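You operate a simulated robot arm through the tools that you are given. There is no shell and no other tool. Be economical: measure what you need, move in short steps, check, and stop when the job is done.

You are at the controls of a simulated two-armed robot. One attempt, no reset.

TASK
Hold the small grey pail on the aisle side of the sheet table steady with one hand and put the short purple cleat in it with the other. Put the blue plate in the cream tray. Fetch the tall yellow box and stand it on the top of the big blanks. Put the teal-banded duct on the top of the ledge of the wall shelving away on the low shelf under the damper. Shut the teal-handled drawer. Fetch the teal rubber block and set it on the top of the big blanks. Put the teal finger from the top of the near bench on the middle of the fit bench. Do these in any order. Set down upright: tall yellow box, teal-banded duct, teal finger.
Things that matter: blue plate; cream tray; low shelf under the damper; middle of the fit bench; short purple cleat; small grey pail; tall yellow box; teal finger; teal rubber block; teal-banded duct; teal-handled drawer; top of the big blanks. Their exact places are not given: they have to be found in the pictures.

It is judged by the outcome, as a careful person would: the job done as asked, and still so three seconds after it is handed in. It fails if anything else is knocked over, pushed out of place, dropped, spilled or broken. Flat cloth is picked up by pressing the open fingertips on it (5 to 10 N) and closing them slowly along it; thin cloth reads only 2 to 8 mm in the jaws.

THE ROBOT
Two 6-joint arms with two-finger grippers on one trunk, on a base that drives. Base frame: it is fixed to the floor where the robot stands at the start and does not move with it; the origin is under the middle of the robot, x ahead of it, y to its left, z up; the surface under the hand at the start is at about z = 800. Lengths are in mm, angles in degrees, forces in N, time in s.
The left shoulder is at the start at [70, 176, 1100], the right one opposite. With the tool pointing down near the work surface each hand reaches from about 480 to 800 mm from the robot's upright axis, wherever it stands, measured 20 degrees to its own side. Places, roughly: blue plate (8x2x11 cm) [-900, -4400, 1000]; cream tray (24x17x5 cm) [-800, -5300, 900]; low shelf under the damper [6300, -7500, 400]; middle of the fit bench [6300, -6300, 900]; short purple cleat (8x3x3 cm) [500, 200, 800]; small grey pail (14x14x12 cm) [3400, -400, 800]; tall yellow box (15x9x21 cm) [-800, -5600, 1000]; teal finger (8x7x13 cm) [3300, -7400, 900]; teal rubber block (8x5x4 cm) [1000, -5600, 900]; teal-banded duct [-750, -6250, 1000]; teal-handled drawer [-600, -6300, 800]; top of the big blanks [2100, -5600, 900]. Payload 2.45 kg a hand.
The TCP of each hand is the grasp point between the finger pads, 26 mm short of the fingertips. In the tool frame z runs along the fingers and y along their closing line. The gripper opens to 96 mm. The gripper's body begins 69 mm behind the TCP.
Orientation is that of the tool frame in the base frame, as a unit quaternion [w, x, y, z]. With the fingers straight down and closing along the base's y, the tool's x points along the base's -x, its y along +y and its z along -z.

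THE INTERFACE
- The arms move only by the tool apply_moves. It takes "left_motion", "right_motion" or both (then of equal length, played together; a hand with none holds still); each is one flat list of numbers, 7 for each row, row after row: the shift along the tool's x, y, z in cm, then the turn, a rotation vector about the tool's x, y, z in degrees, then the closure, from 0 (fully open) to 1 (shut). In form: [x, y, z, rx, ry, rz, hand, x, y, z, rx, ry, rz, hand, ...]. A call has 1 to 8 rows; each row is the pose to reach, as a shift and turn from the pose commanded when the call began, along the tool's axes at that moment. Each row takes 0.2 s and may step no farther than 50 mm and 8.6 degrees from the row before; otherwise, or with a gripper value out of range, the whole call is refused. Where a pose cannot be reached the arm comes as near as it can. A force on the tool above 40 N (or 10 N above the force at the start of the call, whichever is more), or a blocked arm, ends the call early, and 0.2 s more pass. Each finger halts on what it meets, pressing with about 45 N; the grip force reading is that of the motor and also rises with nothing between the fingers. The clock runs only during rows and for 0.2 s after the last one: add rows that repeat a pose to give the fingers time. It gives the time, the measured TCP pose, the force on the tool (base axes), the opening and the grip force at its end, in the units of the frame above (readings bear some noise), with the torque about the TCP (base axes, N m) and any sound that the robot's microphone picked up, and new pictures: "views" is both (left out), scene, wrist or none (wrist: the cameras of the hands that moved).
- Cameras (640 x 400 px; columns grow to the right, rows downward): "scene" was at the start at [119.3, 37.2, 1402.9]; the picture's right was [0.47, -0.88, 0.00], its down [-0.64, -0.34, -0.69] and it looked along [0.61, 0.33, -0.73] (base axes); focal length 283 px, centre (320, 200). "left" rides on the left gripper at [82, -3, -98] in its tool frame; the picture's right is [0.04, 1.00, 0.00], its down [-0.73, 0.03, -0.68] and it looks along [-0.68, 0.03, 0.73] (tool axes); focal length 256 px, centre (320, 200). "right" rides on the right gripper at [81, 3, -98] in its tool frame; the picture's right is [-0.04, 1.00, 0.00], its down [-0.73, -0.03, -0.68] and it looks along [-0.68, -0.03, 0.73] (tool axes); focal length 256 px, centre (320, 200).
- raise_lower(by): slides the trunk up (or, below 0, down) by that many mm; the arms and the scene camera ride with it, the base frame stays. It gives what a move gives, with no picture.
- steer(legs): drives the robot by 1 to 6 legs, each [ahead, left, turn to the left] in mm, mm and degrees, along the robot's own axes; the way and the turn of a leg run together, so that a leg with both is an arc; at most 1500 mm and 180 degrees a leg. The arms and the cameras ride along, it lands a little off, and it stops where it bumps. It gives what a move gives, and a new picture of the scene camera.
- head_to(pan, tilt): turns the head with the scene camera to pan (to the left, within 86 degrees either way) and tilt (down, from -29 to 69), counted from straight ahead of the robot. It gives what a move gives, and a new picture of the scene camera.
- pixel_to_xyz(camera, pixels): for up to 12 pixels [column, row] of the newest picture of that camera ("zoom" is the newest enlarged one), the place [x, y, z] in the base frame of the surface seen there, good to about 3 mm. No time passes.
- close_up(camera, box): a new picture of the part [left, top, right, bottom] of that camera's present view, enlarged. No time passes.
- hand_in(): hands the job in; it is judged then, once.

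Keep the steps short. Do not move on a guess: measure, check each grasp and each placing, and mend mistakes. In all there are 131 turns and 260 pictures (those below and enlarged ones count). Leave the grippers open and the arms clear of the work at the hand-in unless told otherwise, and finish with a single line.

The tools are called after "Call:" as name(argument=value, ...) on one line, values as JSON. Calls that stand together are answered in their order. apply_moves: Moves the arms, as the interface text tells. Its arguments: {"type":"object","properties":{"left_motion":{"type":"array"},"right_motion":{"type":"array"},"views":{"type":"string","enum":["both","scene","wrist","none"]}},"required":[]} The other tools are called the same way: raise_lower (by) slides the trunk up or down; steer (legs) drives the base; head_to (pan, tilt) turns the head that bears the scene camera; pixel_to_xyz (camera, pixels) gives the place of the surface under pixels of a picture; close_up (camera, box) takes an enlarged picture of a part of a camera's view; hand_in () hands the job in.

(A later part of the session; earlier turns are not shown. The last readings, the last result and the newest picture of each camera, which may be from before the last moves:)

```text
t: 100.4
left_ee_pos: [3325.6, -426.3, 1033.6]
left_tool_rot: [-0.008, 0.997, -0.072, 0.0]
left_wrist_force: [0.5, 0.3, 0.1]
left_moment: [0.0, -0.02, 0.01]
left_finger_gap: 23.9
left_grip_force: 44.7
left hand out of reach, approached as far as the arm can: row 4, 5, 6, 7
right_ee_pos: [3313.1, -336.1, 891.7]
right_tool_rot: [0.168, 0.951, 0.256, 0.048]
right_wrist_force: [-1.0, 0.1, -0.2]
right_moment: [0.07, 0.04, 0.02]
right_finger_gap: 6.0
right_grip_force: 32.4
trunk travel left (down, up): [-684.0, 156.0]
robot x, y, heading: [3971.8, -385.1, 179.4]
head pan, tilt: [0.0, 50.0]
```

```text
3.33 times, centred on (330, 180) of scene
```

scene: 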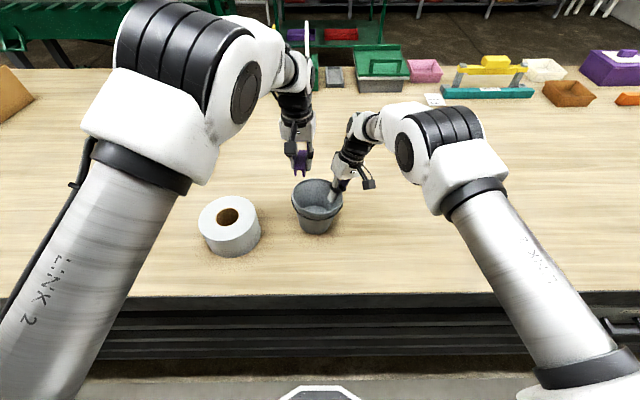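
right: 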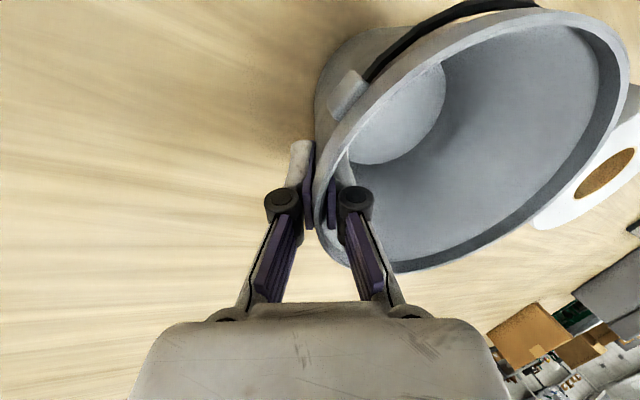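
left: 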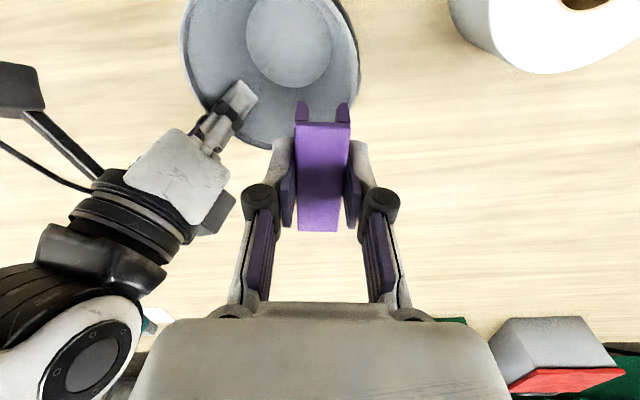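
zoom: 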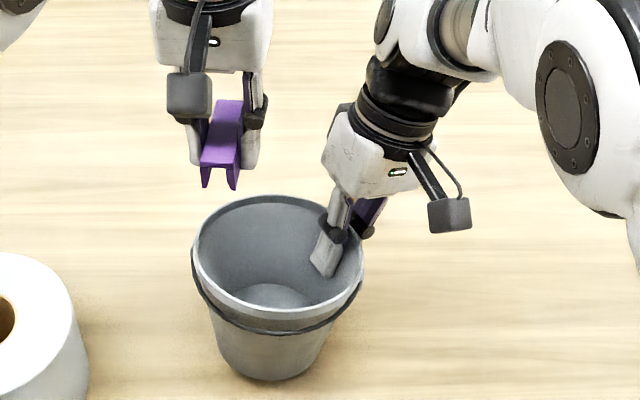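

The left hand fell short at that height, at (3326,-426). I try to approach while lowering slightly (cleat bottom still above the rim).

Call:
apply_moves(left_motion=[0.9, -1.4, 2, 0, 0, 0, 1, 1.8, -2.9, 4, 0, 0, 0, 1, 1.8, -2.9, 5.5, 0, 0, 0, 1])

```text
t: 101.2
left_ee_pos: [3330.2, -419.2, 979.4]
left_tool_rot: [-0.001, 0.997, -0.081, 0.001]
left_wrist_force: [-0.1, 0.2, -1.2]
left_moment: [-0.01, 0.03, -0.01]
left_finger_gap: 23.8
left_grip_force: 45.1
left hand out of reach, approached as far as the arm can: row 1, 2, 3
right_ee_pos: [3315.1, -337.2, 892.1]
right_tool_rot: [0.168, 0.951, 0.257, 0.046]
right_wrist_force: [-0.8, -0.5, 0.0]
right_moment: [0.07, 0.11, 0.0]
right_finger_gap: 6.0
right_grip_force: 32.6
trunk travel left (down, up): [-684.0, 156.0]
robot x, y, heading: [3972.0, -387.8, 179.6]
head pan, tilt: [0.0, 50.0]
```

scene: 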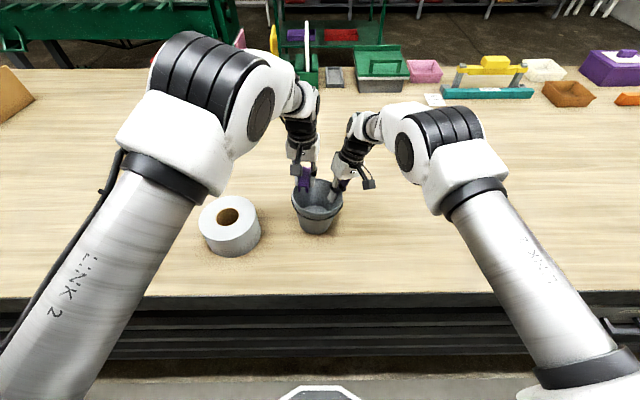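
left: 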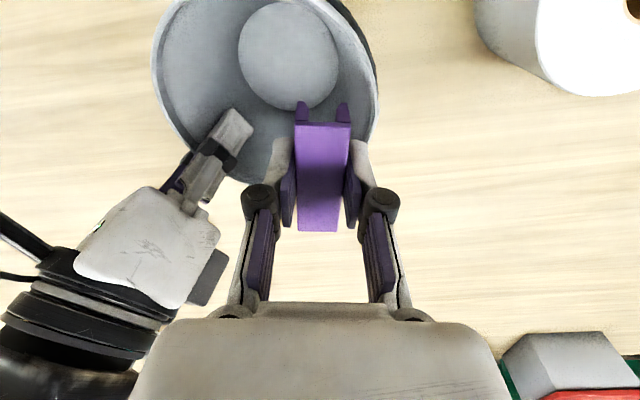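

It still can't reach the centre from here. I test whether turning the hand's yaw a little frees the reach.

Call:
apply_moves(left_motion=[0.5, -0.8, 0, 0, 0, 5, 1, 1.6, -2.5, 0, 0, 0, 10, 1, 1.6, -2.5, 0, 0, 0, 15, 1], views="none")

```text
t: 102.0
left_ee_pos: [3331.3, -419.7, 976.9]
left_tool_rot: [-0.002, 0.977, -0.212, 0.001]
left_wrist_force: [-0.2, 0.0, -0.2]
left_moment: [-0.02, -0.03, -0.01]
left_finger_gap: 24.4
left_grip_force: 45.3
left hand out of reach, approached as far as the arm can: row 1, 2, 3
right_ee_pos: [3315.2, -335.7, 890.9]
right_tool_rot: [0.167, 0.951, 0.256, 0.046]
right_wrist_force: [0.0, -0.1, -0.8]
right_moment: [0.1, 0.04, -0.03]
right_finger_gap: 5.8
right_grip_force: 33.3
trunk travel left (down, up): [-684.0, 156.0]
robot x, y, heading: [3969.4, -389.2, 179.4]
head pan, tilt: [0.0, 50.0]
```

Yaw makes no difference; the limit is sideways. I tilt the left hand so the fingers lean inward (wrist stays outward) and re-aim for the pail's centre.

Call:
apply_moves(left_motion=[0.2, -0.7, 0, 4, 0, -3, 1, 0.4, -1.4, 0, 8, 0, -6, 1, 0.6, -2.1, 0, 12, 0, -9, 1, 0.77, -2.88, 0, 16, 0, -12, 1, 0.77, -2.88, 0, 16, 0, -12, 1])

```text
t: 103.2
left_ee_pos: [3350.2, -395.9, 979.0]
left_tool_rot: [-0.136, 0.985, -0.106, 0.03]
left_wrist_force: [0.3, 0.5, 0.0]
left_moment: [0.01, 0.03, -0.01]
left_finger_gap: 24.1
left_grip_force: 44.9
right_ee_pos: [3314.7, -336.8, 890.5]
right_tool_rot: [0.168, 0.951, 0.256, 0.046]
right_wrist_force: [0.4, -0.5, -0.1]
right_moment: [0.09, 0.07, 0.01]
right_finger_gap: 6.3
right_grip_force: 32.5
trunk travel left (down, up): [-684.0, 156.0]
robot x, y, heading: [3969.2, -385.6, 179.5]
head pan, tilt: [0.0, 50.0]
```

scene: 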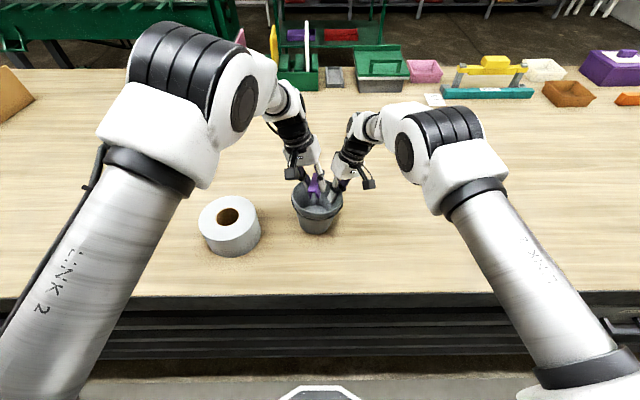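
left: 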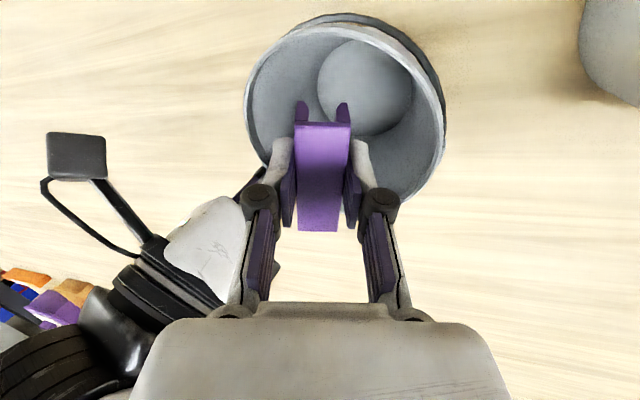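

The cleat is now over the pail's centre. I lower it inside in short steps, with the force limit as a guard.

Call:
apply_moves(left_motion=[-0.1, 0.77, 2.2, 0, 0, 0, 1, -0.23, 1.54, 4.4, 0, 0, 0, 1, -0.35, 2.31, 6.6, 0, 0, 0, 1, -0.46, 3.08, 8.79, 0, 0, 0, 1])

Call:
close_up(camera="scene", box=[250, 120, 410, 240])

```text
t: 104.2
left_ee_pos: [3347.4, -401.3, 887.9]
left_tool_rot: [-0.135, 0.985, -0.107, 0.03]
left_wrist_force: [0.2, 0.0, -0.7]
left_moment: [0.01, 0.0, 0.01]
left_finger_gap: 23.7
left_grip_force: 45.3
right_ee_pos: [3313.9, -336.2, 891.7]
right_tool_rot: [0.167, 0.951, 0.256, 0.047]
right_wrist_force: [-0.6, -0.7, -0.2]
right_moment: [0.08, 0.08, -0.01]
right_finger_gap: 6.3
right_grip_force: 32.9
trunk travel left (down, up): [-684.0, 156.0]
robot x, y, heading: [3972.0, -385.3, 179.3]
head pan, tilt: [0.0, 50.0]
```

scene: 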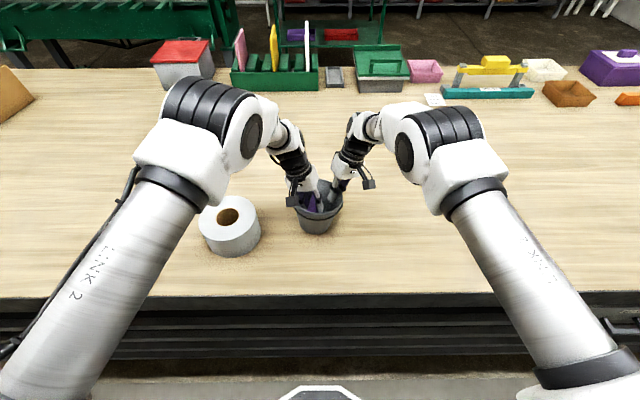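
left: 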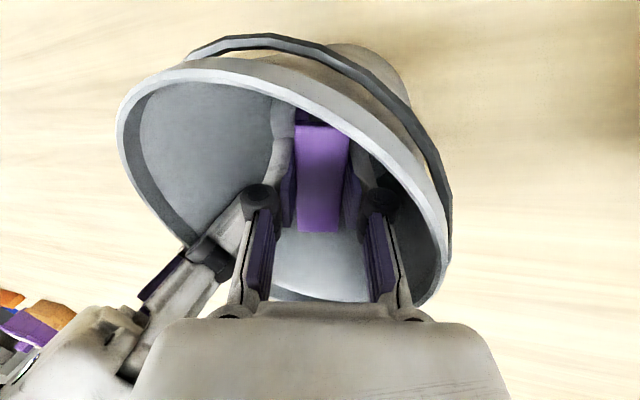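

```text
3.33 times, centred on (330, 180) of scene
```

zoom: 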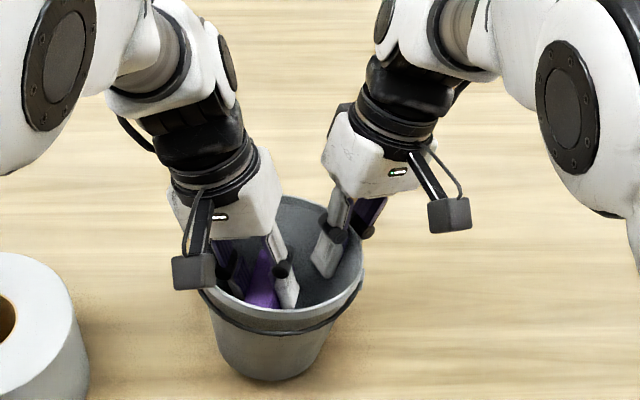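

The cleat is well inside the pail. I lower 1.2 cm more, open a little, wait, and rise straight up.

Call:
apply_moves(left_motion=[-0.04, 0.33, 1.15, 0, 0, 0, 1, -0.04, 0.33, 1.15, 0, 0, 0, 0.68, -0.04, 0.33, 1.15, 0, 0, 0, 0.6, -0.04, 0.33, 1.15, 0, 0, 0, 0.6, 0.05, -0.5, -1.8, 0, 0, 0, 0.6, 0.15, -1.4, -5, 0, 0, 0, 0.6, 0.27, -2.5, -8.75, 0, 0, 0, 0.6])

Call:
close_up(camera="left", box=[160, 0, 480, 300])

```text
t: 105.8
left_ee_pos: [3350.3, -401.8, 981.8]
left_tool_rot: [-0.136, 0.985, -0.106, 0.029]
left_wrist_force: [-0.8, 0.3, -0.3]
left_moment: [-0.03, 0.01, -0.03]
left_finger_gap: 38.3
left_grip_force: 0.0
right_ee_pos: [3315.2, -336.4, 892.1]
right_tool_rot: [0.167, 0.951, 0.256, 0.046]
right_wrist_force: [0.0, 0.3, -0.5]
right_moment: [0.15, 0.08, 0.0]
right_finger_gap: 6.0
right_grip_force: 32.6
trunk travel left (down, up): [-684.0, 156.0]
robot x, y, heading: [3970.3, -386.0, 179.5]
head pan, tilt: [0.0, 50.0]
```

scene: 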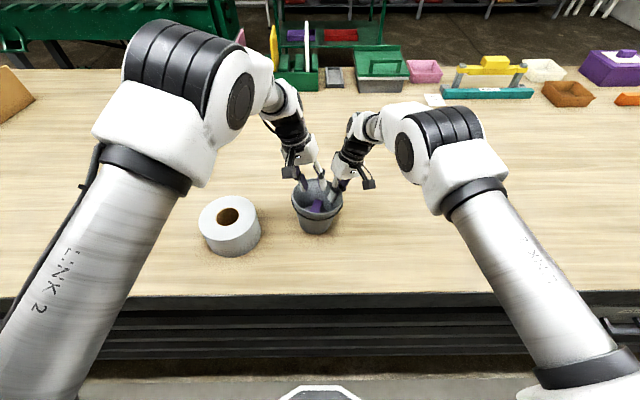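
left: 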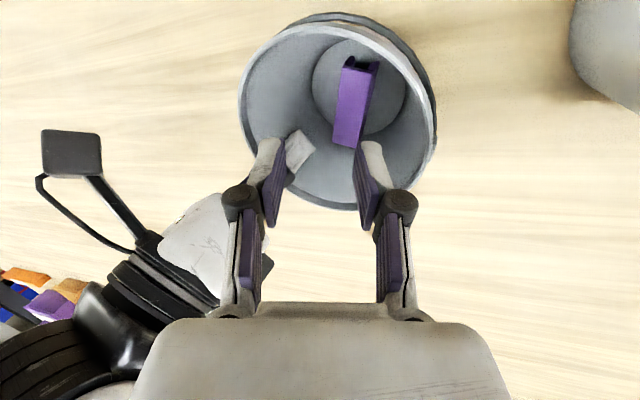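

```text
1.33 times, centred on (320, 150) of left
```

zoom: 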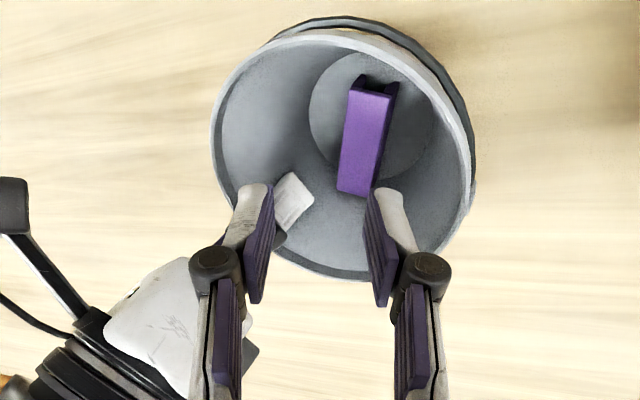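

The cleat lies in the pail. I withdraw the left hand up and outward (untilting), open the right hand and withdraw it back along its fingers.

Call:
apply_moves(left_motion=[0, -0.8, -3, 0, 0, 0, 0.6, 0, 0, -6, 0, 0, 0, 0.6, 1, 2, -6, -6, 0, 0, 0.6, 2, 5, -6, -12, 0, 0, 0.6, 3, 8, -6, -16, 0, 0, 0.6, 3, 11, -5, -16, 0, 0, 0.6, 3, 14, -4, -16, 0, 0, 0.4, 3, 14, -4, -16, 0, 0, 0], right_motion=[0, 0, 0, 0, 0, 0, 0.85, 0, 0, 0, 0, 0, 0, 0.65, 0, 0, 0, 0, 0, 0, 0.5, 0, 0, 0, 0, 0, 0, 0.5, 0, 0, -3, 0, 0, 0, 0.5, 0, 0, -7, 0, 0, 0, 0.5, 0, 0, -11, 0, 0, 0, 0.5, 0, 0, -15, 0, 0, 0, 0.5])

Call:
close_up(camera="scene", box=[260, 160, 388, 240])

```text
t: 107.6
left_ee_pos: [3345.0, -550.1, 980.4]
left_tool_rot: [0.004, 0.994, -0.11, 0.013]
left_wrist_force: [0.3, 0.1, -0.4]
left_moment: [-0.06, 0.02, 0.0]
left_finger_gap: 95.9
left_grip_force: 0.1
right_ee_pos: [3289.9, -291.5, 1035.1]
right_tool_rot: [0.168, 0.951, 0.257, 0.046]
right_wrist_force: [0.0, -0.1, -0.3]
right_moment: [-0.04, 0.01, 0.01]
right_finger_gap: 48.1
right_grip_force: 0.0
trunk travel left (down, up): [-684.0, 156.0]
robot x, y, heading: [3970.2, -386.7, 179.4]
head pan, tilt: [0.0, 50.0]
```

scene: 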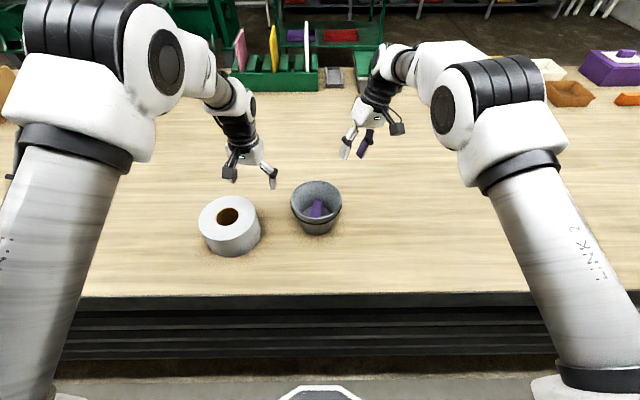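
right: 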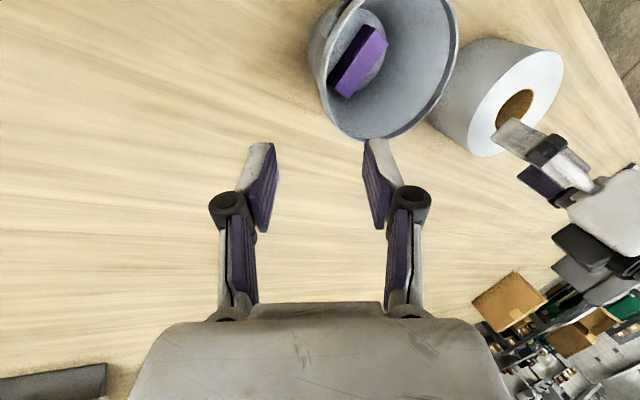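
left: 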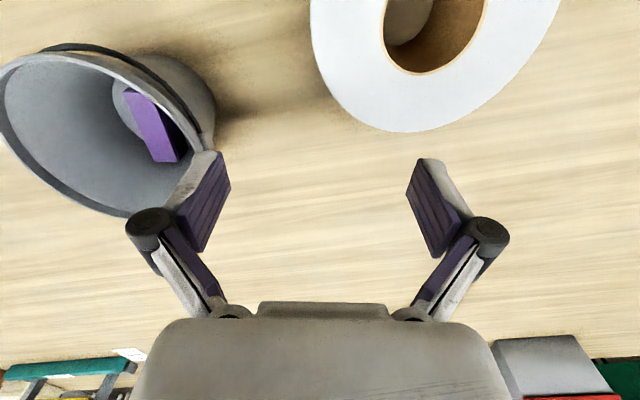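

```text
5.00 times, centred on (324, 200) of scene
```

zoom: 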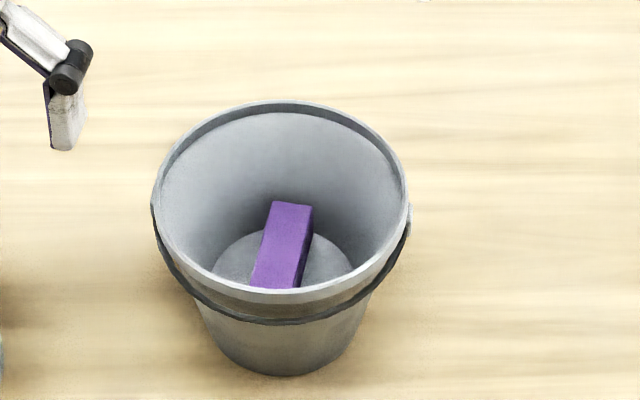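

The pail task is done. I straighten the right hand for travel, then back off and drive towards the west wall shelving (blue plate area).

Call:
apply_moves(right_motion=[3.1, -0.8, 0.4, 3.9, -1.0, 5.9, 0.4, 6.2, -1.5, 0.9, 7.8, -2.1, 11.9, 0.2, 9.2, -2.3, 1.4, 11.7, -3.1, 17.8, 0, 12.3, -3, 1.9, 15.6, -4.2, 23.8, 0, 15.4, -3.8, 2.35, 19.5, -5.2, 29.7, 0], views="none")

Call:
head_to(pan=0, tilt=20)

Call:
steer(legs=[[-700, 0, 0], [0, 1500, 0], [0, 1500, 0], [0, 750, 0], [1500, 0, 0], [1500, 0, 0]])

```text
t: 108.8
left_ee_pos: [3346.6, -550.7, 979.5]
left_tool_rot: [0.003, 0.994, -0.11, 0.014]
left_wrist_force: [-0.1, 0.1, 0.7]
left_moment: [0.02, 0.05, 0.0]
left_finger_gap: 96.0
left_grip_force: 0.1
right_ee_pos: [3408.2, -192.9, 997.0]
right_tool_rot: [0.0, 1.0, 0.001, 0.0]
right_wrist_force: [-0.1, 0.1, 0.4]
right_moment: [0.0, 0.0, -0.04]
right_finger_gap: 96.0
right_grip_force: 0.0
trunk travel left (down, up): [-684.0, 156.0]
robot x, y, heading: [3971.9, -386.3, 179.7]
head pan, tilt: [0.0, 50.0]
```

```text
t: 109.7
left_ee_pos: [3345.5, -550.9, 980.4]
left_tool_rot: [0.002, 0.994, -0.11, 0.014]
left_wrist_force: [0.2, 0.4, 0.9]
left_moment: [-0.01, 0.01, -0.04]
left_finger_gap: 95.8
left_grip_force: 0.1
right_ee_pos: [3407.4, -193.4, 998.0]
right_tool_rot: [0.0, 1.0, 0.001, 0.001]
right_wrist_force: [0.3, 0.2, 0.0]
right_moment: [0.03, -0.01, -0.04]
right_finger_gap: 96.0
right_grip_force: 0.1
trunk travel left (down, up): [-684.0, 156.0]
robot x, y, heading: [3974.4, -388.6, 179.6]
head pan, tilt: [0.0, 20.0]
```

scene: 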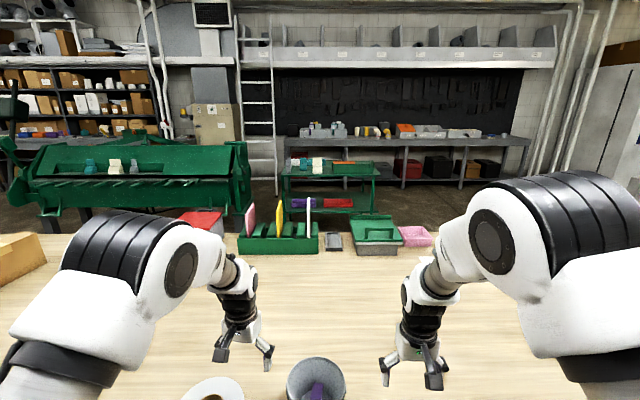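

```text
t: 145.3
left_ee_pos: [1065.1, -4424.8, 978.8]
left_tool_rot: [0.002, 0.996, -0.093, 0.015]
left_wrist_force: [-0.2, 0.8, 0.6]
left_moment: [0.0, 0.0, -0.02]
left_finger_gap: 95.9
left_grip_force: 0.1
right_ee_pos: [1116.4, -4065.4, 997.7]
right_tool_rot: [0.0, 1.0, 0.017, 0.001]
right_wrist_force: [0.2, -0.4, -0.2]
right_moment: [-0.01, 0.02, -0.05]
right_finger_gap: 96.0
right_grip_force: 0.1
trunk travel left (down, up): [-684.0, 156.0]
robot x, y, heading: [1686.4, -4243.2, -178.9]
head pan, tilt: [0.0, 20.0]
```

scene: 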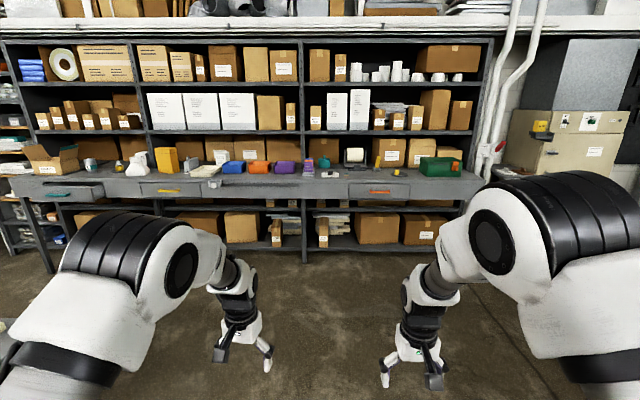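

A good overview of the shelving. I zoom in on both halves.

Call:
close_up(camera="scene", box=[0, 125, 220, 262])

Call:
close_up(camera="scene", box=[180, 125, 480, 262])

```text
2.91 times, centred on (110, 194) of scene
```

zoom: 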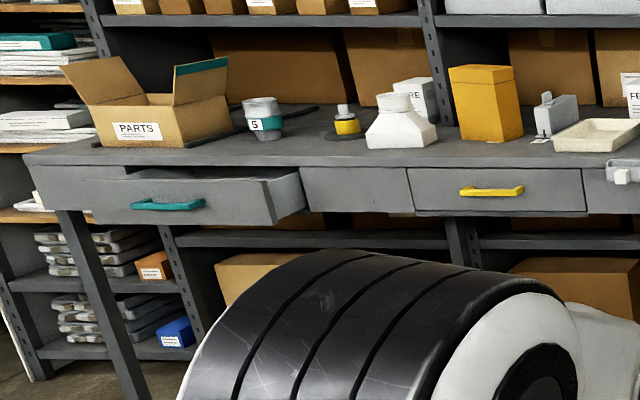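

```text
2.13 times, centred on (330, 194) of scene
```

zoom: 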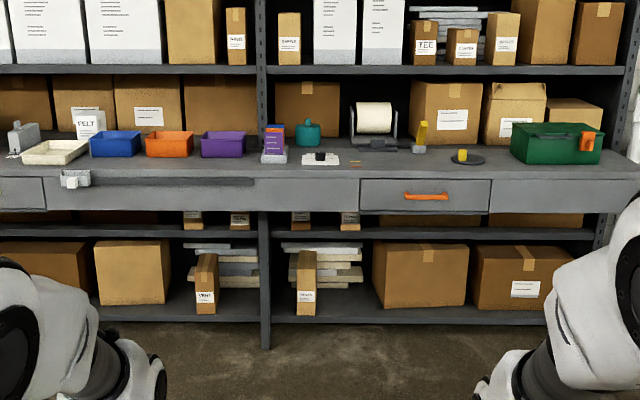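

I measure the plate, tray, box, duct, drawer and bench edge.

Call:
pixel_to_xyz(camera="scene", pixels=[[309, 168], [310, 187], [205, 170], [168, 162], [90, 165], [58, 196], [36, 190], [160, 192], [215, 182], [330, 200], [260, 160], [120, 188]])

Call:
steer(legs=[[1300, 0, -1], [0, 60, 0]])

```text
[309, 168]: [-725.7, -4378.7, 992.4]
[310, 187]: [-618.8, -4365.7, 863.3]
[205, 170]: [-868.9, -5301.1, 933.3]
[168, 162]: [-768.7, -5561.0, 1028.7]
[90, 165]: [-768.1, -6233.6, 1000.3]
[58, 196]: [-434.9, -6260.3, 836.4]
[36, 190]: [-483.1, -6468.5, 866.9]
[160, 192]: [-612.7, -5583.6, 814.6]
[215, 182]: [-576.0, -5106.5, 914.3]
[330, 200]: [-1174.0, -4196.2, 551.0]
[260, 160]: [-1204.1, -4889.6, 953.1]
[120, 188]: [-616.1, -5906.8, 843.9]
```

```text
t: 152.4
left_ee_pos: [-228.3, -4503.4, 978.9]
left_tool_rot: [0.003, 0.995, -0.097, 0.015]
left_wrist_force: [0.6, -0.3, 0.8]
left_moment: [-0.01, -0.02, 0.03]
left_finger_gap: 96.1
left_grip_force: 0.1
right_ee_pos: [-176.0, -4144.5, 996.5]
right_tool_rot: [0.001, 1.0, 0.015, 0.001]
right_wrist_force: [-0.2, -0.6, 0.3]
right_moment: [-0.01, 0.01, 0.01]
right_finger_gap: 96.0
right_grip_force: 0.0
trunk travel left (down, up): [-684.0, 156.0]
robot x, y, heading: [394.8, -4325.1, -178.9]
head pan, tilt: [0.0, 20.0]
```

scene: 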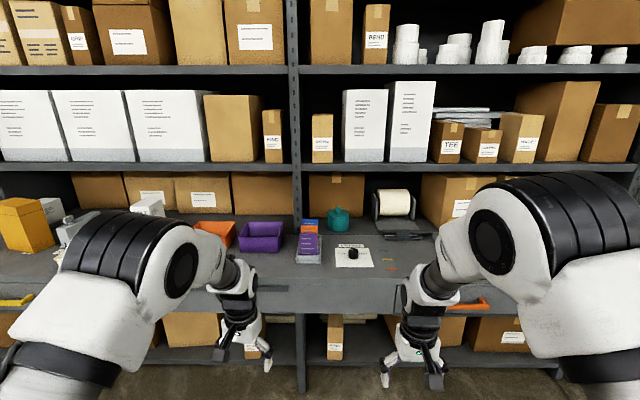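

I zoom on the plate rack at (308,245).

Call:
close_up(camera="scene", box=[260, 200, 388, 280])

Call:
head_to(pan=0, tilt=40)

Call:
steer(legs=[[420, 0, -1]])

```text
5.00 times, centred on (324, 240) of scene
```

zoom: 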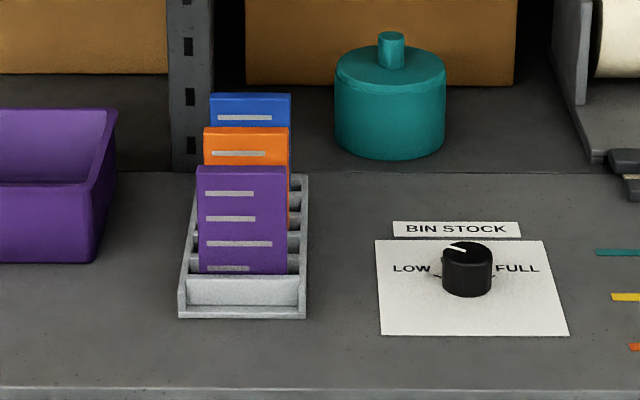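

```text
t: 153.2
left_ee_pos: [-228.8, -4505.3, 979.6]
left_tool_rot: [0.002, 0.995, -0.097, 0.014]
left_wrist_force: [-0.4, 0.9, -0.5]
left_moment: [0.01, 0.03, -0.04]
left_finger_gap: 95.9
left_grip_force: 0.1
right_ee_pos: [-174.2, -4147.3, 996.8]
right_tool_rot: [0.0, 1.0, 0.014, 0.001]
right_wrist_force: [0.3, -1.1, -0.3]
right_moment: [0.0, 0.01, 0.01]
right_finger_gap: 96.0
right_grip_force: 0.0
trunk travel left (down, up): [-684.0, 156.0]
robot x, y, heading: [395.2, -4325.6, -179.2]
head pan, tilt: [0.0, 40.0]
```

scene: 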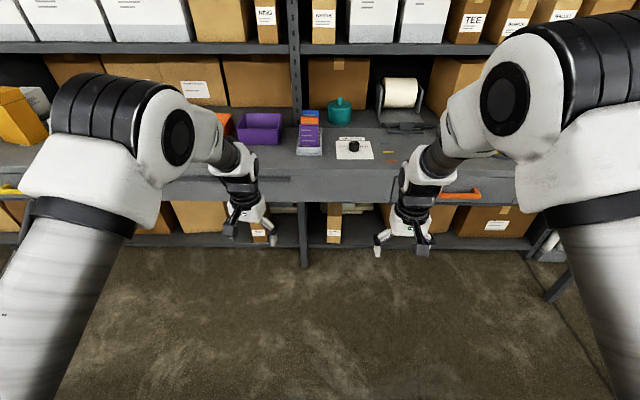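

```text
t: 155.8
left_ee_pos: [-649.9, -4489.8, 979.5]
left_tool_rot: [0.003, 0.994, -0.109, 0.014]
left_wrist_force: [0.4, 0.2, -0.8]
left_moment: [-0.01, 0.01, 0.0]
left_finger_gap: 95.7
left_grip_force: 0.0
right_ee_pos: [-588.3, -4133.6, 997.5]
right_tool_rot: [0.0, 1.0, 0.002, 0.002]
right_wrist_force: [0.4, 0.4, -1.1]
right_moment: [0.01, 0.0, 0.01]
right_finger_gap: 95.6
right_grip_force: 0.1
trunk travel left (down, up): [-684.0, 156.0]
robot x, y, heading: [-19.3, -4323.7, 179.3]
head pan, tilt: [0.0, 40.0]
```

scene: 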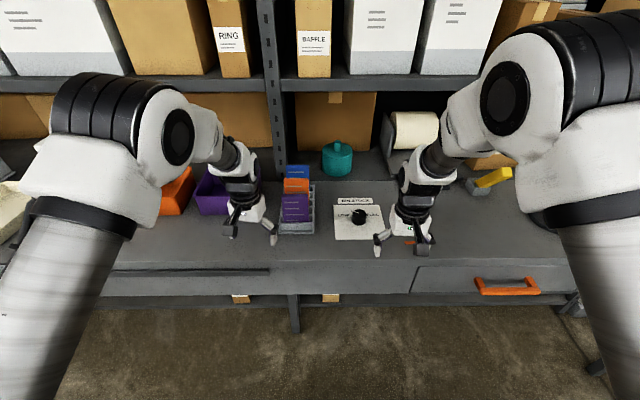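

I measure plate tops, widths and rack in a close-up.

Call:
close_up(camera="scene", box=[256, 150, 352, 246])

```text
4.17 times, centred on (304, 198) of scene
```

zoom: 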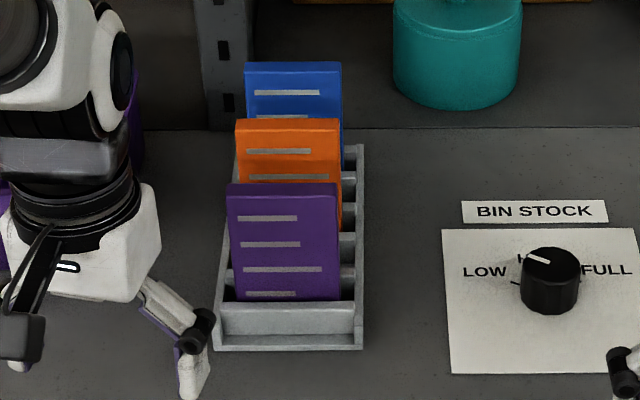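

Call:
pixel_to_xyz(camera="zoom", pixels=[[250, 66], [337, 66], [293, 66], [293, 74], [293, 122], [293, 130], [240, 123], [336, 123], [285, 188], [233, 188], [335, 188], [400, 200]])

Call:
pixel_to_xyz(camera="zoom", pixels=[[352, 150], [352, 210], [352, 270], [290, 320], [358, 340], [218, 340]])

```text
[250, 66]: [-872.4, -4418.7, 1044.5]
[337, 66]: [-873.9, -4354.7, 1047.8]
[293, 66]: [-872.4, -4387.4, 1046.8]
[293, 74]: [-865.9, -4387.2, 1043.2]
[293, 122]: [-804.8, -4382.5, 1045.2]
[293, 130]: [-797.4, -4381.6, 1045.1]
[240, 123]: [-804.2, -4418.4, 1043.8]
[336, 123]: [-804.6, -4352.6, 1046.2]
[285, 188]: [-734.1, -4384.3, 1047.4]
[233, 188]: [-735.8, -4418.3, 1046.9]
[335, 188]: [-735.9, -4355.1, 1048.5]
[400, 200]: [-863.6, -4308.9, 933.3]
```

```text
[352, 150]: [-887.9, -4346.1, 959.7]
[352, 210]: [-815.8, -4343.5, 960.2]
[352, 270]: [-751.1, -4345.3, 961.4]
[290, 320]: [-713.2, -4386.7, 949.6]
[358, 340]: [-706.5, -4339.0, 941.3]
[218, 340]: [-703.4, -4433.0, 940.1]
```

The rack's plates are 68 mm apart; blue is at (-870,-4386), its top at 1046, the bench at z 933. I check obstacles for the hands: reel, yellow item, upper shelf.

Call:
pixel_to_xyz(camera="scene", pixels=[[410, 120], [495, 176], [478, 187], [320, 86], [320, 78], [390, 150], [340, 160], [430, 180], [600, 270], [275, 110], [400, 265], [210, 195]])

```text
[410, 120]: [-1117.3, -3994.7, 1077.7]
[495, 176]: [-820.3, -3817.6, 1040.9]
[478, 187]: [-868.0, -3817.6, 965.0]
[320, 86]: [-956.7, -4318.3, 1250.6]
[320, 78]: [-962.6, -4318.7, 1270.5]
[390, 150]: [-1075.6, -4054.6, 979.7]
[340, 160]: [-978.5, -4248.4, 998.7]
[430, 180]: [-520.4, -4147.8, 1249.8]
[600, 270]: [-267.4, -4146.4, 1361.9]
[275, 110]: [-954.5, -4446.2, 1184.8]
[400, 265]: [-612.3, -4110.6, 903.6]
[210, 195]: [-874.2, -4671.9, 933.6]
```

The upper shelf's edge is at x≈-957, z 1250, so there is room. I raise the trunk 100 and the left hand 5 cm, then move closer and shift right.

Call:
raise_lower(by=100)

Call:
apply_moves(left_motion=[0, 0, -2.5, 0, 0, 0, 0, 0, 0, -5, 0, 0, -6, 0, 0, 0, -5, 0, 0, -12, 0], views="none")

Call:
steer(legs=[[0, -80, 0.7], [110, 0, 0]])

```text
t: 157.1
left_ee_pos: [-652.1, -4490.9, 1078.8]
left_tool_rot: [0.003, 0.994, -0.109, 0.014]
left_wrist_force: [-0.5, -0.4, 0.3]
left_moment: [0.0, -0.02, 0.01]
left_finger_gap: 96.1
left_grip_force: 0.0
right_ee_pos: [-588.7, -4132.5, 1097.4]
right_tool_rot: [0.0, 1.0, 0.002, 0.002]
right_wrist_force: [0.3, 0.4, -0.4]
right_moment: [-0.01, -0.01, 0.01]
right_finger_gap: 95.9
right_grip_force: 0.1
trunk travel left (down, up): [-784.0, 56.0]
robot x, y, heading: [-22.1, -4327.0, 179.4]
head pan, tilt: [0.0, 40.0]
```

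```text
t: 157.9
left_ee_pos: [-652.8, -4491.0, 1129.2]
left_tool_rot: [0.004, 1.0, -0.004, 0.014]
left_wrist_force: [1.1, -0.5, 0.2]
left_moment: [0.02, -0.02, -0.01]
left_finger_gap: 95.7
left_grip_force: 0.1
right_ee_pos: [-589.1, -4132.3, 1095.8]
right_tool_rot: [0.0, 1.0, 0.002, 0.001]
right_wrist_force: [-0.4, 1.1, 0.9]
right_moment: [-0.02, 0.0, 0.02]
right_finger_gap: 96.0
right_grip_force: 0.0
trunk travel left (down, up): [-784.0, 56.0]
robot x, y, heading: [-24.5, -4329.4, 179.3]
head pan, tilt: [0.0, 40.0]
```

```text
t: 159.8
left_ee_pos: [-757.4, -4417.4, 1131.3]
left_tool_rot: [0.006, 1.0, 0.003, 0.013]
left_wrist_force: [-0.5, 0.3, 0.2]
left_moment: [-0.07, 0.03, -0.01]
left_finger_gap: 96.3
left_grip_force: 0.0
right_ee_pos: [-699.4, -4060.1, 1097.7]
right_tool_rot: [0.001, 1.0, 0.01, 0.001]
right_wrist_force: [0.0, -0.3, 0.2]
right_moment: [-0.02, 0.04, 0.0]
right_finger_gap: 95.9
right_grip_force: 0.1
trunk travel left (down, up): [-784.0, 56.0]
robot x, y, heading: [-132.3, -4249.6, -179.7]
head pan, tilt: [0.0, 40.0]
```

scene: 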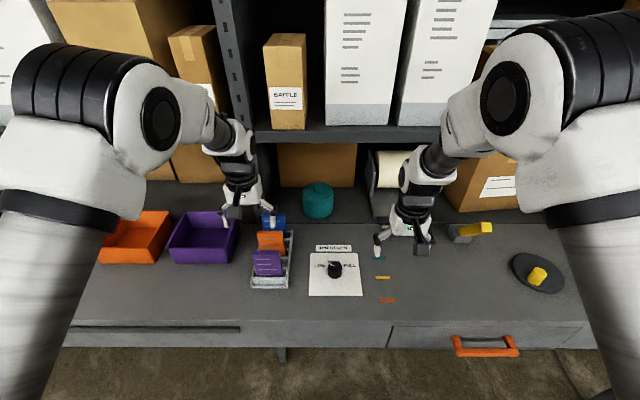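

I move the left hand above the blue plate at (-870,-4386).

Call:
apply_moves(left_motion=[-2.9, -0.8, 0, 0, 0, 0, 0, -5.8, -1.6, 0, 0, 0, 0, 0, -8.7, -2.4, 0, 0, 0, 0, 0, -11.3, -3.1, 0, -0.8, 0, 0.2, 0, -11.3, -3.1, 3, -0.8, 0, 0.2, 0])

Call:
close_up(camera="scene", box=[210, 150, 330, 300])

```text
t: 161.0
left_ee_pos: [-871.4, -4386.8, 1095.9]
left_tool_rot: [0.012, 1.0, 0.001, 0.015]
left_wrist_force: [-0.6, -0.3, -0.1]
left_moment: [-0.01, -0.02, -0.02]
left_finger_gap: 96.0
left_grip_force: 0.1
right_ee_pos: [-700.5, -4061.2, 1096.7]
right_tool_rot: [-0.001, 1.0, 0.01, 0.001]
right_wrist_force: [-0.6, -0.4, 0.9]
right_moment: [0.01, -0.01, -0.01]
right_finger_gap: 96.0
right_grip_force: 0.0
trunk travel left (down, up): [-784.0, 56.0]
robot x, y, heading: [-129.5, -4247.7, -179.8]
head pan, tilt: [0.0, 40.0]
```

scene: 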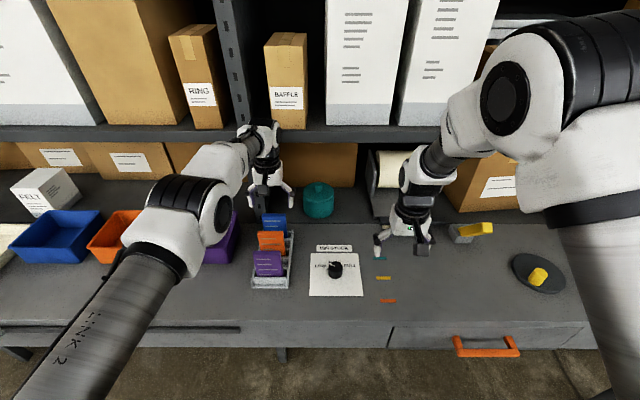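
left: 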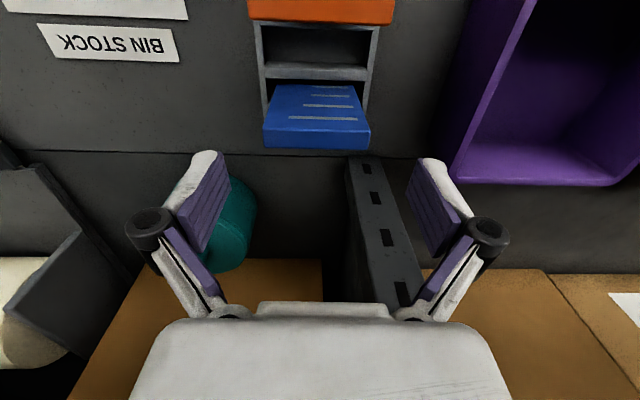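

```text
2.67 times, centred on (270, 225) of scene
```

zoom: 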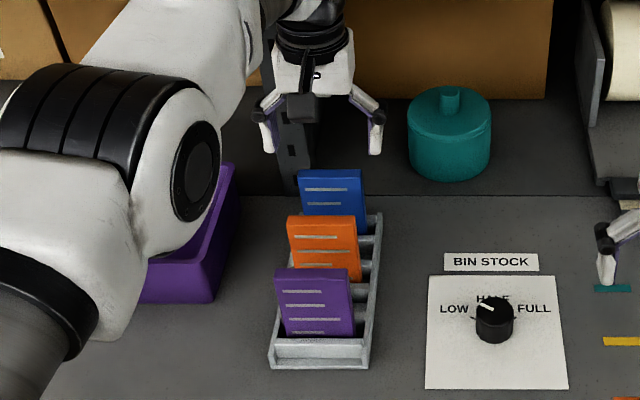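

The plate is centred between the fingers in the wrist view. I verify its position from this camera.

Call:
pixel_to_xyz(camera="left", pixels=[[317, 127], [317, 140], [270, 138], [364, 138], [317, 146], [317, 120]])

```text
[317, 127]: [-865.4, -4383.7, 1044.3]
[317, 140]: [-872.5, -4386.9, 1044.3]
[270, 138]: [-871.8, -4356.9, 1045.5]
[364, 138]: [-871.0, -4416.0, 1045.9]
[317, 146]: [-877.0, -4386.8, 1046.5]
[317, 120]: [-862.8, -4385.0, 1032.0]
```

Confirmed. I lower to TCP z≈1024, close, and check.

Call:
apply_moves(left_motion=[0.1, 0, 3.6, 0, 0, 0, 0, 0.1, 0, 7.2, 0, 0, 0, 0, 0.1, 0, 7.2, 0, 0, 0, 0.3, 0.1, 0, 7.2, 0, 0, 0, 0.6, 0.1, 0, 7.2, 0, 0, 0, 0.8, 0.1, 0, 7.2, 0, 0, 0, 0.8], views="wrist")

```text
t: 162.4
left_ee_pos: [-868.1, -4388.9, 1024.7]
left_tool_rot: [0.011, 1.0, 0.001, 0.014]
left_wrist_force: [-0.4, 0.1, 0.0]
left_moment: [0.02, 0.0, 0.0]
left_finger_gap: 68.9
left_grip_force: 44.6
right_ee_pos: [-699.9, -4060.5, 1097.1]
right_tool_rot: [0.001, 1.0, 0.01, 0.0]
right_wrist_force: [-0.5, 0.0, 0.5]
right_moment: [-0.01, -0.01, 0.0]
right_finger_gap: 96.1
right_grip_force: 0.0
trunk travel left (down, up): [-784.0, 56.0]
robot x, y, heading: [-134.7, -4246.3, -179.5]
head pan, tilt: [0.0, 40.0]
```

left: 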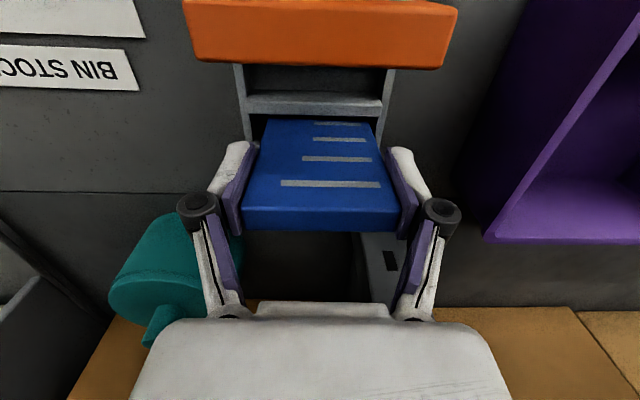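

Gripped at 69 mm. I lift it 13 cm clear of the rack and draw it toward me.

Call:
apply_moves(left_motion=[0, 0, -2, 0, 0, 0, 1, 0, 0, -5, 0, 0, 0, 1, 0, 0, -9, 0, 0, 0, 1, 0, 0, -13, 0, 0, 0, 1, 4, 0, -13.5, 0, 0, 0, 1, 8, 0.5, -13.5, 0, 0, 0, 1, 11, 2, -13.5, 0, 0, 0, 1], views="scene")

```text
t: 164.0
left_ee_pos: [-759.3, -4406.8, 1162.9]
left_tool_rot: [0.011, 1.0, 0.001, 0.013]
left_wrist_force: [-0.3, -0.3, -0.6]
left_moment: [0.04, 0.03, 0.0]
left_finger_gap: 68.8
left_grip_force: 44.8
right_ee_pos: [-699.8, -4062.3, 1097.4]
right_tool_rot: [-0.001, 1.0, 0.01, 0.001]
right_wrist_force: [0.2, -0.6, 0.5]
right_moment: [0.0, 0.0, -0.01]
right_finger_gap: 96.1
right_grip_force: 0.0
trunk travel left (down, up): [-784.0, 56.0]
robot x, y, heading: [-134.8, -4246.2, -179.6]
head pan, tilt: [0.0, 40.0]
```

scene: 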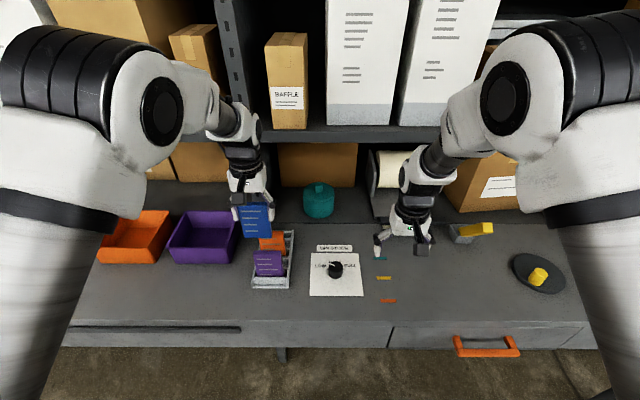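

The plate is clear. I strafe left to the cream tray near y≈-5300.

Call:
steer(legs=[[0, 920, 0]])

Call:
close_up(camera="scene", box=[160, 140, 360, 290])

```text
t: 168.7
left_ee_pos: [-746.1, -5322.1, 1163.4]
left_tool_rot: [0.011, 1.0, 0.007, 0.014]
left_wrist_force: [1.1, -0.1, -0.7]
left_moment: [-0.04, -0.02, 0.01]
left_finger_gap: 68.8
left_grip_force: 45.1
right_ee_pos: [-691.3, -4974.7, 1097.0]
right_tool_rot: [0.0, 1.0, 0.017, 0.0]
right_wrist_force: [-0.3, -0.6, -0.7]
right_moment: [0.03, 0.01, 0.01]
right_finger_gap: 96.0
right_grip_force: 0.0
trunk travel left (down, up): [-784.0, 56.0]
robot x, y, heading: [-121.4, -5155.9, -179.0]
head pan, tilt: [0.0, 40.0]
```

scene: 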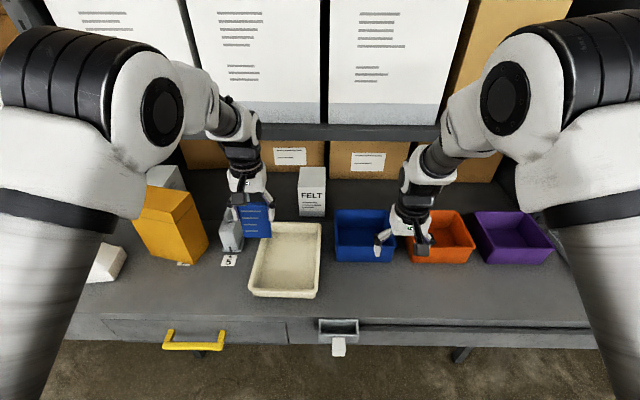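

```text
2.67 times, centred on (260, 215) of scene
```

zoom: 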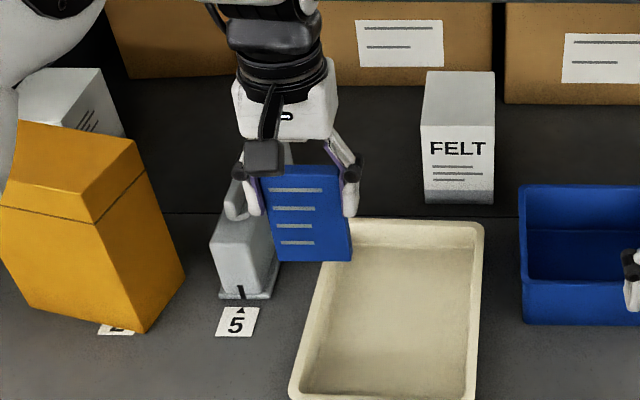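

Tray in view; I measure its corners and floor.

Call:
pixel_to_xyz(camera="scene", pixels=[[253, 292], [317, 296], [320, 226], [275, 226], [290, 260], [290, 285], [295, 235], [268, 262], [310, 262], [232, 213], [340, 325]])

```text
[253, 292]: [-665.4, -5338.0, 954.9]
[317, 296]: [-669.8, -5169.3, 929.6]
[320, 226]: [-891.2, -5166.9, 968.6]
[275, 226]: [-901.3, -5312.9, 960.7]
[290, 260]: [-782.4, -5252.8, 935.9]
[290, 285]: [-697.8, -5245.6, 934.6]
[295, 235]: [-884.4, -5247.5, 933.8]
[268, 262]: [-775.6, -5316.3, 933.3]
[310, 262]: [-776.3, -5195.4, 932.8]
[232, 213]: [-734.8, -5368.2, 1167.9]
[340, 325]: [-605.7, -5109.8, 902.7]
```

Tray: x -900..-665, y -5335..-5165, floor 935, rim ≈970. I'll tilt the plate about 48° (bottom edge away from me) above the tray so it can be laid down rather than dropped.

Call:
apply_moves(left_motion=[-0.4, -1.2, 1, 0, -8, 0, 1, -0.8, -2.4, 2, 0, -16, 0, 1, -1.2, -3.6, 3, 0, -24, 0, 1, -1.6, -4.8, 4, 0, -32, 0, 1, -2, -6, 5, 0, -40, 0, 1, -2.4, -7.2, 6, 0, -48, 0, 1])

```text
t: 170.1
left_ee_pos: [-779.7, -5285.4, 1127.4]
left_tool_rot: [-0.039, 0.947, 0.018, -0.319]
left_wrist_force: [0.4, -1.2, -0.3]
left_moment: [0.02, -0.06, 0.04]
left_finger_gap: 69.1
left_grip_force: 44.8
left hand out of reach, approached as far as the arm can: row 5, 6
right_ee_pos: [-692.1, -4975.3, 1096.1]
right_tool_rot: [0.0, 1.0, 0.017, 0.002]
right_wrist_force: [0.5, 1.8, -1.0]
right_moment: [0.0, -0.02, 0.04]
right_finger_gap: 96.2
right_grip_force: 0.1
trunk travel left (down, up): [-784.0, 56.0]
robot x, y, heading: [-122.1, -5151.1, -178.9]
head pan, tilt: [0.0, 40.0]
```

scene: 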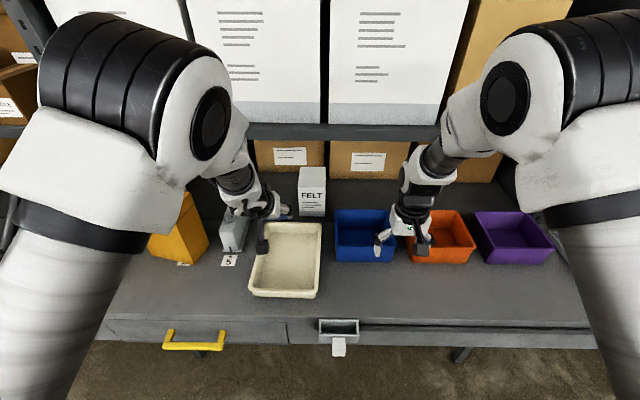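
left: 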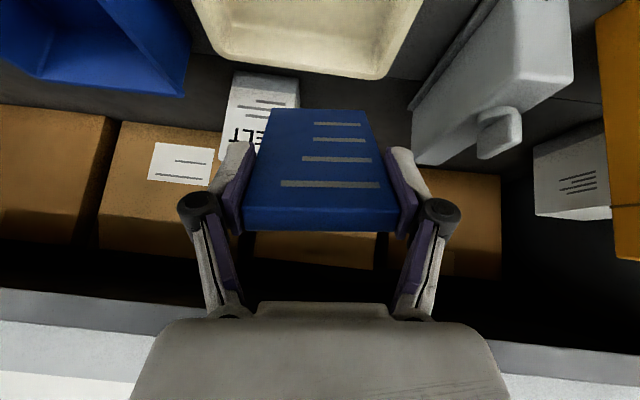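

The tilt reached ~37° before the arm folded too close. I back the robot up 130 mm to gain room, then continue.

Call:
steer(legs=[[-140, 0, 0]])

```text
t: 171.4
left_ee_pos: [-642.7, -5284.0, 1125.9]
left_tool_rot: [-0.041, 0.947, 0.021, -0.319]
left_wrist_force: [0.5, -1.4, -0.2]
left_moment: [-0.03, -0.02, -0.03]
left_finger_gap: 69.0
left_grip_force: 45.3
right_ee_pos: [-555.1, -4972.7, 1095.7]
right_tool_rot: [0.001, 1.0, 0.017, 0.002]
right_wrist_force: [-0.1, -0.1, 0.5]
right_moment: [0.02, -0.04, 0.01]
right_finger_gap: 96.0
right_grip_force: 0.1
trunk travel left (down, up): [-784.0, 56.0]
robot x, y, heading: [18.8, -5149.4, -178.8]
head pan, tilt: [0.0, 40.0]
```

scene: 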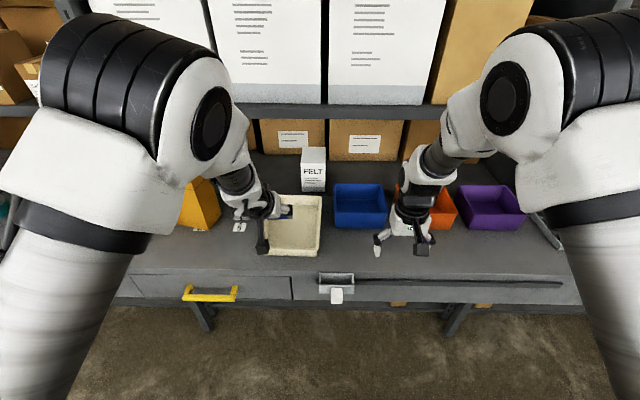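

Now I move over the tray, increase the tilt to 48° and level it.

Call:
apply_moves(left_motion=[-1.5, -0.74, 3.3, -0.8, -2.7, 1, 1, -3, -1.5, 6.6, -1.7, -5.4, 2, 1, -4.5, -2.2, 9.9, -2.5, -8.1, 3, 1, -5.9, -2.96, 13.1, -3.3, -10.8, 4.1, 1])

```text
t: 172.4
left_ee_pos: [-745.6, -5279.0, 1096.2]
left_tool_rot: [-0.032, 0.927, -0.005, -0.375]
left_wrist_force: [-0.3, 0.3, -1.6]
left_moment: [-0.04, -0.04, -0.02]
left_finger_gap: 68.7
left_grip_force: 44.9
left hand out of reach, approached as far as the arm can: row 2, 3, 4
right_ee_pos: [-553.8, -4973.0, 1097.4]
right_tool_rot: [-0.001, 1.0, 0.017, 0.001]
right_wrist_force: [0.2, 0.0, 0.6]
right_moment: [-0.01, 0.0, 0.0]
right_finger_gap: 96.1
right_grip_force: 0.1
trunk travel left (down, up): [-784.0, 56.0]
robot x, y, heading: [19.3, -5151.4, -178.7]
head pan, tilt: [0.0, 40.0]
```

scene: 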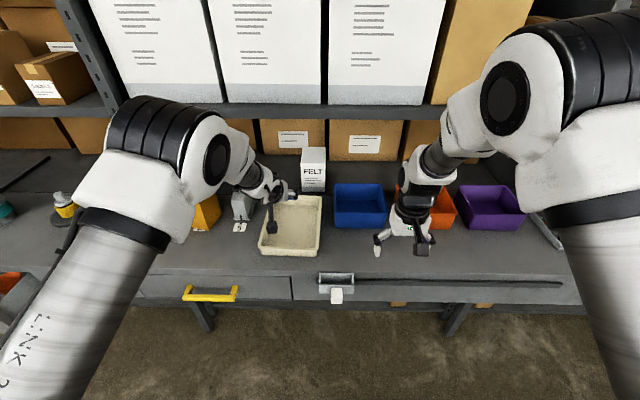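
left: 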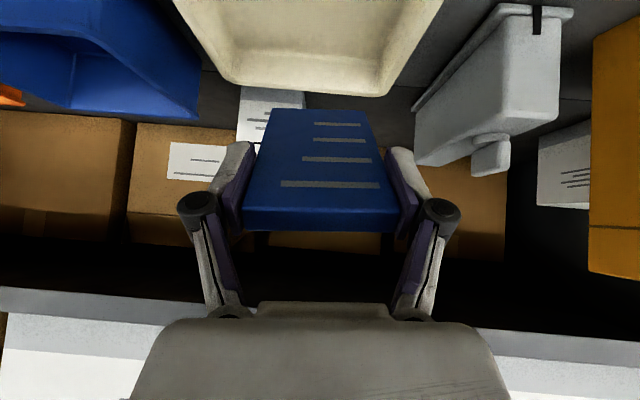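

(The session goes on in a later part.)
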